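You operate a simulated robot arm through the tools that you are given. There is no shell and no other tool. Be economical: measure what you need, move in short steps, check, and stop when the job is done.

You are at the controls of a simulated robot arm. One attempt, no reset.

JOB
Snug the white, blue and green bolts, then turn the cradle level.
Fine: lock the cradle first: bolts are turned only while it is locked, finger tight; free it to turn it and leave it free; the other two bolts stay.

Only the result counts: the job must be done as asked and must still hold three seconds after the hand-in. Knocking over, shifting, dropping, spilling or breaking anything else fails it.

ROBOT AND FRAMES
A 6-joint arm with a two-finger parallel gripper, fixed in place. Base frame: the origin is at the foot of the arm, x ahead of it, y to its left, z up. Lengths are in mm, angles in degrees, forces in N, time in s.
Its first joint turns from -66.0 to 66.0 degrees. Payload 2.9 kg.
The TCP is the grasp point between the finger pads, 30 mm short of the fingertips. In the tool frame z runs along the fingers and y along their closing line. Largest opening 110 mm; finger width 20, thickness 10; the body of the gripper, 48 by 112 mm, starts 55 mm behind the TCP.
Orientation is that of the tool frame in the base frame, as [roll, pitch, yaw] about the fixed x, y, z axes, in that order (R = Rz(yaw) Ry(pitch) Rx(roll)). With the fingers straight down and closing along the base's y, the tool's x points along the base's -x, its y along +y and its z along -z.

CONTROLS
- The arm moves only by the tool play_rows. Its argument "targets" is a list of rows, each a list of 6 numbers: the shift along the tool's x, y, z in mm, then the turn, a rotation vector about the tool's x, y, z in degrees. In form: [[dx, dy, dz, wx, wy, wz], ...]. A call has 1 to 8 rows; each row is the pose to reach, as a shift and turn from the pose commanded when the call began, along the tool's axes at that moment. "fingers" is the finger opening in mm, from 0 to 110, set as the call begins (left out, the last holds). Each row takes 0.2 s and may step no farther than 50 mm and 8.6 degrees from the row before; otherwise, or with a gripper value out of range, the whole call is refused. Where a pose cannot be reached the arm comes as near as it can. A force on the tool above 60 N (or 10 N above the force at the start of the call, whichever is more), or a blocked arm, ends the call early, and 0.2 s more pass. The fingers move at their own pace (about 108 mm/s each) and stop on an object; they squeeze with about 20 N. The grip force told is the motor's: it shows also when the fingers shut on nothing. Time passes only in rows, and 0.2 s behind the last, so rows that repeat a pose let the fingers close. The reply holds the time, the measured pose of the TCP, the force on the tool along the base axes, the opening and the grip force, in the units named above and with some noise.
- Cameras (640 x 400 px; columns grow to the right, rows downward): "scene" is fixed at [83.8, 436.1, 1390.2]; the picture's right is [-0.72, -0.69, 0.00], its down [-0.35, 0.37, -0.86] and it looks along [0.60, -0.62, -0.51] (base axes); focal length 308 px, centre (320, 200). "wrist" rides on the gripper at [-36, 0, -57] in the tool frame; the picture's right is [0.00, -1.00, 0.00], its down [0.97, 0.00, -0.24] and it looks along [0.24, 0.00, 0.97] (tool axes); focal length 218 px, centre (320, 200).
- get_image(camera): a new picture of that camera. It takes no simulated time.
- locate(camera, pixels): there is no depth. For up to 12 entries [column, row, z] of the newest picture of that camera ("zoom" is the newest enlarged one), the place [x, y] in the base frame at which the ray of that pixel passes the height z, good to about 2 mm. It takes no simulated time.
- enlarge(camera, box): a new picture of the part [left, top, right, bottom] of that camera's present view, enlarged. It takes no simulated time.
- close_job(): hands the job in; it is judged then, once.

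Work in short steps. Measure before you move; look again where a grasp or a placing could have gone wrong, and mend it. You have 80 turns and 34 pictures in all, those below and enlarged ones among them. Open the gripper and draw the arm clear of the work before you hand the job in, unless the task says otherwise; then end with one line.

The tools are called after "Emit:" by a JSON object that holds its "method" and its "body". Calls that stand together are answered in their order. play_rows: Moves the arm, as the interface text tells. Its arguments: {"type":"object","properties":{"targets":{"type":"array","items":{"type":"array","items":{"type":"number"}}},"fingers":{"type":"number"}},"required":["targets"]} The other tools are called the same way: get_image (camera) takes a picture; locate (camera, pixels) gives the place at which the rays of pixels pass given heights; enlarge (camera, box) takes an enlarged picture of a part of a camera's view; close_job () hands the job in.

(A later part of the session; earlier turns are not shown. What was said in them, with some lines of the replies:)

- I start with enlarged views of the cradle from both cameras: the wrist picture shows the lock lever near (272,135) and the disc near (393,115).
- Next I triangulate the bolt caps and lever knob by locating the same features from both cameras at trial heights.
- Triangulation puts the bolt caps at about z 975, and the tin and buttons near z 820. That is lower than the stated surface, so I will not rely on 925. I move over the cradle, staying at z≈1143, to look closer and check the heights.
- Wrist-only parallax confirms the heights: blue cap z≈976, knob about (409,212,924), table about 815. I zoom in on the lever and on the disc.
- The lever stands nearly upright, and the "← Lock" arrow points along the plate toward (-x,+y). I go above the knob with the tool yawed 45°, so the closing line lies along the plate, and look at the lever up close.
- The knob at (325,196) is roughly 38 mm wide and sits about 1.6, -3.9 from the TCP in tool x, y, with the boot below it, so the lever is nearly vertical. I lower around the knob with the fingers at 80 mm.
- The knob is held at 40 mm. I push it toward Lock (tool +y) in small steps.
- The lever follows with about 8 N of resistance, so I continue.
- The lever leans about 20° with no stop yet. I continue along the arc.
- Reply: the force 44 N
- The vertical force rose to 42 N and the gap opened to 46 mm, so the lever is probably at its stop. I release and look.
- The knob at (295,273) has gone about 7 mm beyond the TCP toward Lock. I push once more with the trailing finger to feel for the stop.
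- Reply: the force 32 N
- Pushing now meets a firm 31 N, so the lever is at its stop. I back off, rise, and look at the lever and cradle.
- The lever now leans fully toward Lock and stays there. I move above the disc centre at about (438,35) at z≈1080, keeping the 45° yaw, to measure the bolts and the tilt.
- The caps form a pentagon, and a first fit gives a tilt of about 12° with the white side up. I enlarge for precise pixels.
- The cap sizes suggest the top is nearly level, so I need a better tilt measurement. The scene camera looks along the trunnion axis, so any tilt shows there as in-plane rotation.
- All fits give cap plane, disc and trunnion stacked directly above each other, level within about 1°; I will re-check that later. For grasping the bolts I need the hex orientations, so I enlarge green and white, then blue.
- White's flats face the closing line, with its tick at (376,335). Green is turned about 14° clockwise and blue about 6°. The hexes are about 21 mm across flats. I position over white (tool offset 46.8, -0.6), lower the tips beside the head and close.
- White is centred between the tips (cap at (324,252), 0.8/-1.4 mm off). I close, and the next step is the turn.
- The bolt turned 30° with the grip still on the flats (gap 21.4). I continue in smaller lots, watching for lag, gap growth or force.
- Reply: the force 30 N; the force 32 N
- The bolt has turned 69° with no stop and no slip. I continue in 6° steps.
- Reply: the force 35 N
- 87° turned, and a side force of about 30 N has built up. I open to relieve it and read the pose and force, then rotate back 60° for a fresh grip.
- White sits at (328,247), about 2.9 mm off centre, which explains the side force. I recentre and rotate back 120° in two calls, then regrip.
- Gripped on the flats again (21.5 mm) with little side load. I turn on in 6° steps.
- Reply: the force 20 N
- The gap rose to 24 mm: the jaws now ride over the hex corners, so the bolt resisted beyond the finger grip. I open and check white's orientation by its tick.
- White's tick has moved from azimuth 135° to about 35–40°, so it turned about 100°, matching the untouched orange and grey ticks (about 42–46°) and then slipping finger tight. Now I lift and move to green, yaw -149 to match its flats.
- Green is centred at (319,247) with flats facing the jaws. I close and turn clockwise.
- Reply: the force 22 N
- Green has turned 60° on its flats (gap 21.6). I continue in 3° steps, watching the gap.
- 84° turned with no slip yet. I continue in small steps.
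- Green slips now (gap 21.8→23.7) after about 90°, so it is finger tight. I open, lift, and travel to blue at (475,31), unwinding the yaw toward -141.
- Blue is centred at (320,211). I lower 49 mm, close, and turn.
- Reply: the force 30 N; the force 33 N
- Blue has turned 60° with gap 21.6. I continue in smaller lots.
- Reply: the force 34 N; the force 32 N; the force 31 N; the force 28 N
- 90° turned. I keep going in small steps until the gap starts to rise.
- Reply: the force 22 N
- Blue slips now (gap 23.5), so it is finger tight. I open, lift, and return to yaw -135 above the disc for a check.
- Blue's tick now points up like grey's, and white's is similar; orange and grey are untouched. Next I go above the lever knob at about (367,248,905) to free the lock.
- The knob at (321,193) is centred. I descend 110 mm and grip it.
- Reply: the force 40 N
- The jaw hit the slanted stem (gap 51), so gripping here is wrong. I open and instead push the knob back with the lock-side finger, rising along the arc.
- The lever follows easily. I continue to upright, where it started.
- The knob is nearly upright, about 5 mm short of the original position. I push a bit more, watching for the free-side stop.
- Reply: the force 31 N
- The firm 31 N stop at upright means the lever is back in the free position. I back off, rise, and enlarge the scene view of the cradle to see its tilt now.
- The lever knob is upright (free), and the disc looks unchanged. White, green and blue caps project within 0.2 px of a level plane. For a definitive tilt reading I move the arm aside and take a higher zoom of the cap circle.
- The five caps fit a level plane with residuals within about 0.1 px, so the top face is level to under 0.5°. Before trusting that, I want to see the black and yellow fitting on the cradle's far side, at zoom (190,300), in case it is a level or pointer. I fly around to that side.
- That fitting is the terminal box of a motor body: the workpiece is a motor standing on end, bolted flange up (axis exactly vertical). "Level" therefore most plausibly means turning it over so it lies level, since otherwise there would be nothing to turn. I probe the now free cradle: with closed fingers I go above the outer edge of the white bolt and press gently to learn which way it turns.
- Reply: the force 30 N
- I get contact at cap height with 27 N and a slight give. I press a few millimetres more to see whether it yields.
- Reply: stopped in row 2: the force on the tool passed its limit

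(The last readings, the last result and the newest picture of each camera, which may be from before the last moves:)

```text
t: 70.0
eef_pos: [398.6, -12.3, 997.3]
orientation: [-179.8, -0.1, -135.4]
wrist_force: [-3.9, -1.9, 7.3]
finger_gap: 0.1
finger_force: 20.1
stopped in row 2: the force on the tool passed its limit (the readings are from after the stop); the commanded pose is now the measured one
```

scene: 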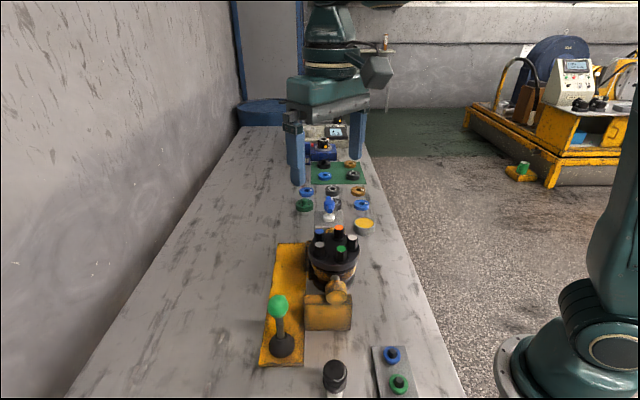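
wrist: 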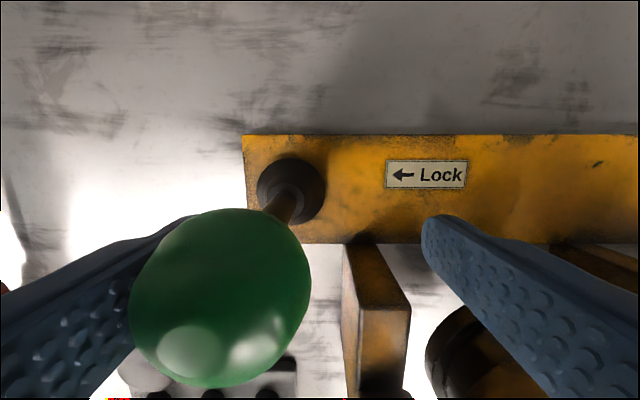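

The force ran past 60 N at only about 8 mm down, so either it is stopped this way or it is very stiff. I look at what changed.

Emit:
{"method": "play_rows", "body": {"targets": [[0, 0, -20, 0, 0, 0], [0, 0, -50, 0, 0, 0], [-5, 0, -80, 0, 0, 0], [-5, 0, -80, 0, 0, 0]]}}

Emit:
{"method": "enlarge", "body": {"camera": "scene", "box": [230, 215, 410, 335]}}

```text
t: 71.0
eef_pos: [401.1, -9.2, 1078.6]
orientation: [-179.9, -0.2, -135.3]
wrist_force: [-0.1, -0.1, 1.5]
finger_gap: 0.0
finger_force: 19.8
```

```text
3.33 times, centred on (320, 275) of scene
```

zoom: 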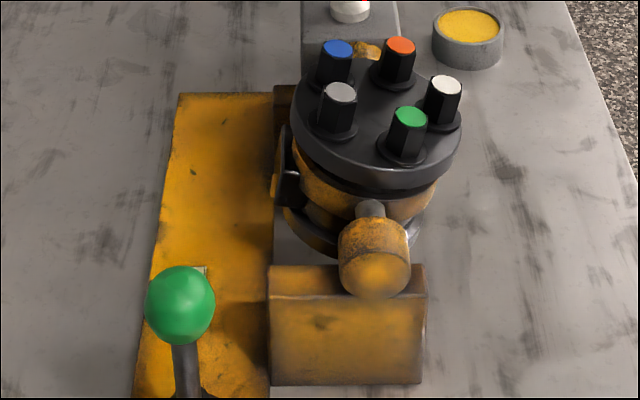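

The cradle turned about 10° (white side down), stays there by friction, and its axis works out at z≈907. It moves freely toward laying the motor over with the terminal box up, so I continue that way. I reposition behind the grey and blue bolts with fingers 37 mm apart, one behind each head, to sweep them round the axis.

Emit:
{"method": "play_rows", "body": {"targets": [[-40, -0.6, 0, 0, 0, 0], [-80, -0.6, 0, 0, 0, 0], [-102, -0.6, 10, 0, 0, 0], [-102, -0.6, 35, 0, 0, 0], [-102, -0.6, 60, 0, 0, 0], [-102, -0.6, 76, 0, 0, 0], [-102, -0.6, 76, 0, 0, 0]], "fingers": 37}}

Emit:
{"method": "play_rows", "body": {"targets": [[5, 0, 0, 0, 0, 0], [9, 0, 0, 0, 0, 0], [11, 0, 0, 0, 0, 0], [14, 0, -1, 0, 0, 0], [14, 0, -1, 0, 0, 0]]}}

```text
t: 72.6
eef_pos: [475.6, 62.1, 1001.7]
orientation: [-180.0, -0.1, -135.3]
wrist_force: [-0.2, 0.2, 0.3]
finger_gap: 36.9
finger_force: 0.1
```

```text
t: 73.8
eef_pos: [465.8, 52.9, 1001.3]
orientation: [180.0, -0.1, -135.4]
wrist_force: [0.6, 1.6, 0.7]
finger_gap: 36.9
finger_force: 0.1
```

Contact is just beginning. I sweep along the arc slowly to about 25°.

Emit:
{"method": "play_rows", "body": {"targets": [[2.1, 0, -1.3, 0, 0, 0], [5, 0, -2.5, 0, 0, 0], [7.9, 0, -3.6, 0, 0, 0], [10.9, 0, -4.6, 0, 0, 0], [14, 0, -5.5, 0, 0, 0], [17, 0, -6.2, 0, 0, 0], [17, 0, -6.2, 0, 0, 0]]}}

```text
t: 75.4
eef_pos: [452.7, 40.0, 1008.0]
orientation: [-179.9, -0.1, -135.4]
wrist_force: [1.6, 1.6, 1.2]
finger_gap: 37.1
finger_force: 0.1
```

The force is only about 2 N and positions match the arc, so it turns easily. I continue to about 50°, then look.

Emit:
{"method": "play_rows", "body": {"targets": [[6.3, 0, -0.5, 0, 0, 0], [12.6, 0, -0.4, 0, 0, 0], [18.8, 0, 0.3, 0, 0, 0], [25.1, 0, 1.6, 0, 0, 0], [31.3, 0, 3, 0, 0, 0], [31.3, 0, 3, 0, 0, 0]]}}

Emit:
{"method": "enlarge", "body": {"camera": "scene", "box": [230, 195, 410, 335]}}

```text
t: 76.8
eef_pos: [431.0, 17.9, 1005.5]
orientation: [-179.9, -0.2, -135.3]
wrist_force: [0.6, 1.4, -0.4]
finger_gap: 37.1
finger_force: 0.1
```

```text
2.86 times, centred on (320, 265) of scene
```

zoom: 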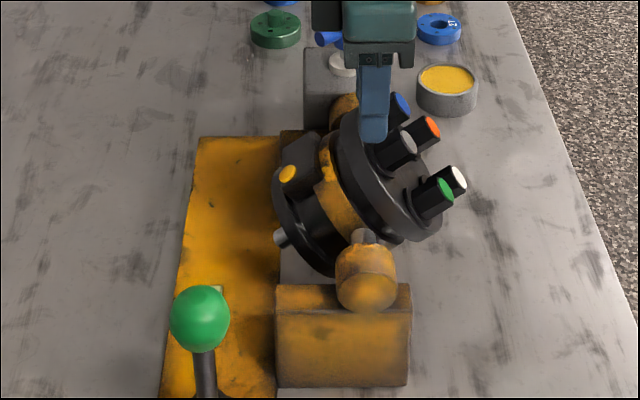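

The cradle has tipped to about 50–55° and the motor is clearly swinging toward horizontal with the terminal box up. I continue along the arc to 80°.

Emit:
{"method": "play_rows", "body": {"targets": [[4.5, 0, 0.6, 0, 0, 0], [10.4, 0, 2.8, 0, 0, 0], [16, 0, 5.4, 0, 0, 0], [21.4, 0, 8.6, 0, 0, 0], [26.5, 0, 12.2, 0, 0, 0], [31.1, 0, 16.3, 0, 0, 0], [31.1, 0, 16.3, 0, 0, 0]]}}

```text
t: 78.3
eef_pos: [407.0, -6.3, 991.1]
orientation: [-179.8, -0.6, -135.7]
wrist_force: [-6.6, -3.9, 12.2]
finger_gap: 37.7
finger_force: 0.7
stopped in row 7: the force on the tool passed its limit (the readings are from after the stop); the commanded pose is now the measured one
```

The push met a hard stop near the expected end of travel. I lift off and check the angle in the scene view.

Emit:
{"method": "play_rows", "body": {"targets": [[0, 0, -30, 0, 0, 0], [0, 0, -70, 0, 0, 0], [-20, 0, -110, 0, 0, 0], [-20, 0, -110, 0, 0, 0]]}}

Emit:
{"method": "enlarge", "body": {"camera": "scene", "box": [275, 215, 385, 305]}}

```text
t: 79.3
eef_pos: [422.2, 9.2, 1100.0]
orientation: [-179.8, -0.3, -135.7]
wrist_force: [0.8, 0.6, -0.7]
finger_gap: 37.1
finger_force: 0.1
```

```text
4.44 times, centred on (330, 260) of scene
```

zoom: 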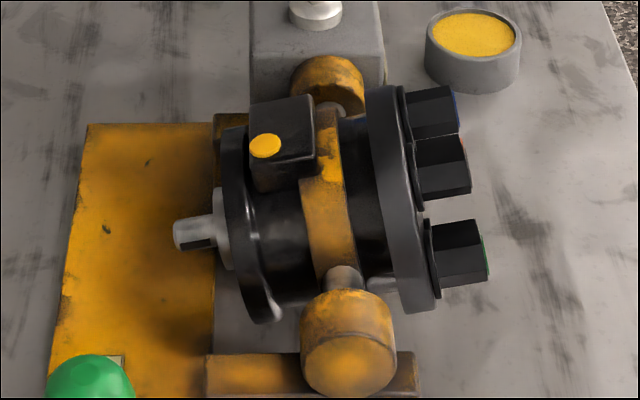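

The bolt edges, e.g. (430,227)→(483,218), still rise about 11–13° toward the right, so the cradle is near 78°. The finger had wedged on the flange rim, so that was not an end stop. I now press down farther out, on the ends of the grey and blue bolt heads.

Emit:
{"method": "play_rows", "body": {"targets": [[23, 0.5, 10, 0, 0, 0], [45.7, 1, 30, 0, 0, 0], [45.7, 1, 65, 0, 0, 0], [45.7, 1, 100, 0, 0, 0], [45.7, 1, 106, 0, 0, 0], [45.7, 1, 106, 0, 0, 0]]}}

Emit:
{"method": "play_rows", "body": {"targets": [[0, 0, 2, 0, 0, 0], [0, 0, 4, 0, 0, 0], [0, 0, 6, 0, 0, 0], [0, 0, 6, 0, 0, 0]]}}

```text
t: 80.7
eef_pos: [386.5, -20.6, 994.9]
orientation: [-179.8, -0.5, -135.7]
wrist_force: [-0.5, 0.1, 0.4]
finger_gap: 37.1
finger_force: 0.1
```

```text
t: 81.7
eef_pos: [388.0, -21.7, 989.6]
orientation: [-179.9, -0.4, -135.5]
wrist_force: [-0.1, -0.1, 0.5]
finger_gap: 36.9
finger_force: 0.1
```

Emit:
{"method": "play_rows", "body": {"targets": [[0, 0, 1.5, 0, 0, 0], [0, 0, 3, 0, 0, 0], [0, 0, 3, 0, 0, 0]]}}

Emit:
{"method": "play_rows", "body": {"targets": [[0, 0, 1.5, 0, 0, 0], [0, 0, 3, 0, 0, 0], [0, 0, 3, 0, 0, 0]]}}

```text
t: 82.5
eef_pos: [388.4, -21.2, 986.1]
orientation: [-179.9, -0.5, -135.5]
wrist_force: [0.3, 0.2, -0.7]
finger_gap: 36.7
finger_force: 0.0
```

```text
t: 83.3
eef_pos: [387.1, -22.3, 983.1]
orientation: [-179.8, -0.4, -135.7]
wrist_force: [0.0, 0.1, -0.1]
finger_gap: 37.1
finger_force: 0.1
```

There is no force yet at tip z≈953, so I use the last zoom to work out where the top corners of the blue (453,86) and grey (462,134) heads actually are.

Emit:
{"method": "locate", "body": {"camera": "zoom", "pixels": [[453, 86, 970], [453, 86, 955], [453, 86, 940], [462, 134, 970], [462, 134, 955], [462, 134, 940], [178, 237, 890], [178, 237, 870], [487, 262, 910], [487, 262, 890]]}}

```text
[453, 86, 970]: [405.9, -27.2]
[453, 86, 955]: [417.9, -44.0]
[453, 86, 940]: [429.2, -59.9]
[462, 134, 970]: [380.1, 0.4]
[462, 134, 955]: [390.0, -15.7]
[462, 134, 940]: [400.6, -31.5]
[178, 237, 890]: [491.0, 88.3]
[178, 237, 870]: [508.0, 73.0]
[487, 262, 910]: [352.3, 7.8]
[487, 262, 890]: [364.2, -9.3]
```

Those corners were at z≈964–970, so the fingers are already turning the cradle with negligible force. Level corresponds to tip z≈949, so I lower 3 mm more, then back off and use the last picture for a null check.

Emit:
{"method": "play_rows", "body": {"targets": [[0, 0, 1.5, 0, 0, 0], [0, 0, 3, 0, 0, 0], [0, 0, 3, 0, 0, 0], [0, 0, 3, 0, 0, 0]]}}

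```text
t: 84.3
eef_pos: [388.0, -22.2, 979.1]
orientation: [-179.9, -0.4, -135.8]
wrist_force: [0.0, -0.3, 0.2]
finger_gap: 37.2
finger_force: 0.0
```

I lift straight up and take the last picture, enlarged, to judge the residual angle.

Emit:
{"method": "play_rows", "body": {"targets": [[0, 0, -20, 0, 0, 0], [0, 0, -60, 0, 0, 0], [0, 0, -105, 0, 0, 0], [0, 0, -105, 0, 0, 0], [0, 0, -105, 0, 0, 0]]}}

Emit:
{"method": "enlarge", "body": {"camera": "scene", "box": [285, 222, 379, 294]}}

```text
t: 85.5
eef_pos: [390.7, -20.7, 1086.8]
orientation: [-179.7, -0.3, -135.7]
wrist_force: [-0.1, -0.7, 0.1]
finger_gap: 36.8
finger_force: 0.1
```

```text
5.56 times, centred on (332, 258) of scene
```

zoom: 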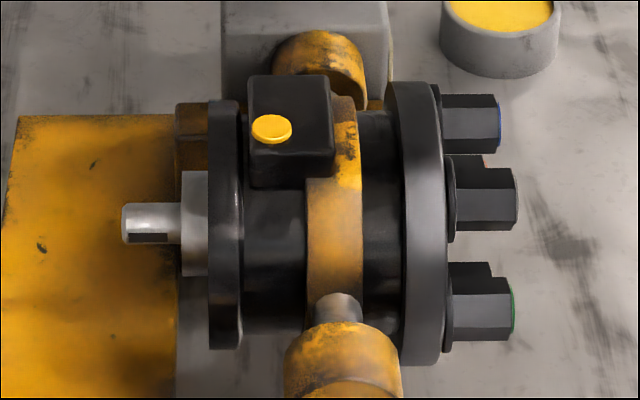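

All bolt edges are now nearly row-horizontal, e.g. (440,95)→(497,95) and (450,341)→(508,340). I quantify with the shaft end and other axis points.

Emit:
{"method": "locate", "body": {"camera": "zoom", "pixels": [[125, 224, 910], [125, 224, 895], [181, 223, 910], [181, 223, 895], [497, 95, 950], [440, 95, 950], [508, 340, 900], [450, 341, 900], [515, 230, 930], [455, 231, 930], [498, 151, 940], [445, 152, 940]]}}

```text
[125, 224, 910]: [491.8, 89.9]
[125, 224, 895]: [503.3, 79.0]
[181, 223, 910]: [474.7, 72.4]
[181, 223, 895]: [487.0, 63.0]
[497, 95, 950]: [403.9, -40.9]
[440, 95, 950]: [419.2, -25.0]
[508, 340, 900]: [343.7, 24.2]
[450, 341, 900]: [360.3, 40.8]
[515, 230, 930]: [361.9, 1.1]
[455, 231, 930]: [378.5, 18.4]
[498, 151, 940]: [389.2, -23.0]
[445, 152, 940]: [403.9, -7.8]
```

The readings average about 0.8° short of level (0–1.1° on the bolts, about 0.2° on the shaft). I return to exactly the previous pressing pose plus 0.8 mm to take that out, then lift off.

Emit:
{"method": "play_rows", "body": {"targets": [[0, 0, 40, 0, 0, 0], [0, 0, 80, 0, 0, 0], [0, 0, 100, 0, 0, 0], [0, 0, 104.5, 0, 0, 0], [0, 0, 105.4, 0, 0, 0], [0, 0, 105.8, 0, 0, 0], [0, 0, 105.8, 0, 0, 0]]}}

Emit:
{"method": "play_rows", "body": {"targets": [[0, 0, -10, 0, 0, 0], [0, 0, -45, 0, 0, 0], [0, 0, -90, 0, 0, 0], [0, 0, -130, 0, 0, 0], [0, 0, -160, 0, 0, 0], [0, 0, -160, 0, 0, 0]], "fingers": 60}}

```text
t: 87.1
eef_pos: [388.0, -21.9, 980.8]
orientation: [-179.7, -0.4, -135.7]
wrist_force: [-0.1, 0.1, -0.2]
finger_gap: 37.0
finger_force: 0.1
```

```text
t: 88.5
eef_pos: [389.1, -20.7, 1138.3]
orientation: [-179.8, -0.4, -135.7]
wrist_force: [-0.3, 0.0, 0.8]
finger_gap: 60.3
finger_force: 0.1
```

The arm is clear with the gripper open, the lever is at its free stop, and the cradle lies level. I hand in.

Emit:
{"method": "close_job", "body": {}}

```text
The job is handed in.
```

I locked the cradle, turned the white, blue and green bolts to finger tight, freed the cradle, and turned it until the motor lay level. It was left free, and orange and grey were never turned. Two points are uncertain: the motor first stood exactly upright and I took "level" to mean lying flat, and after my last picture (about 0.8° off) I made a sub-millimetre correction I could not check.
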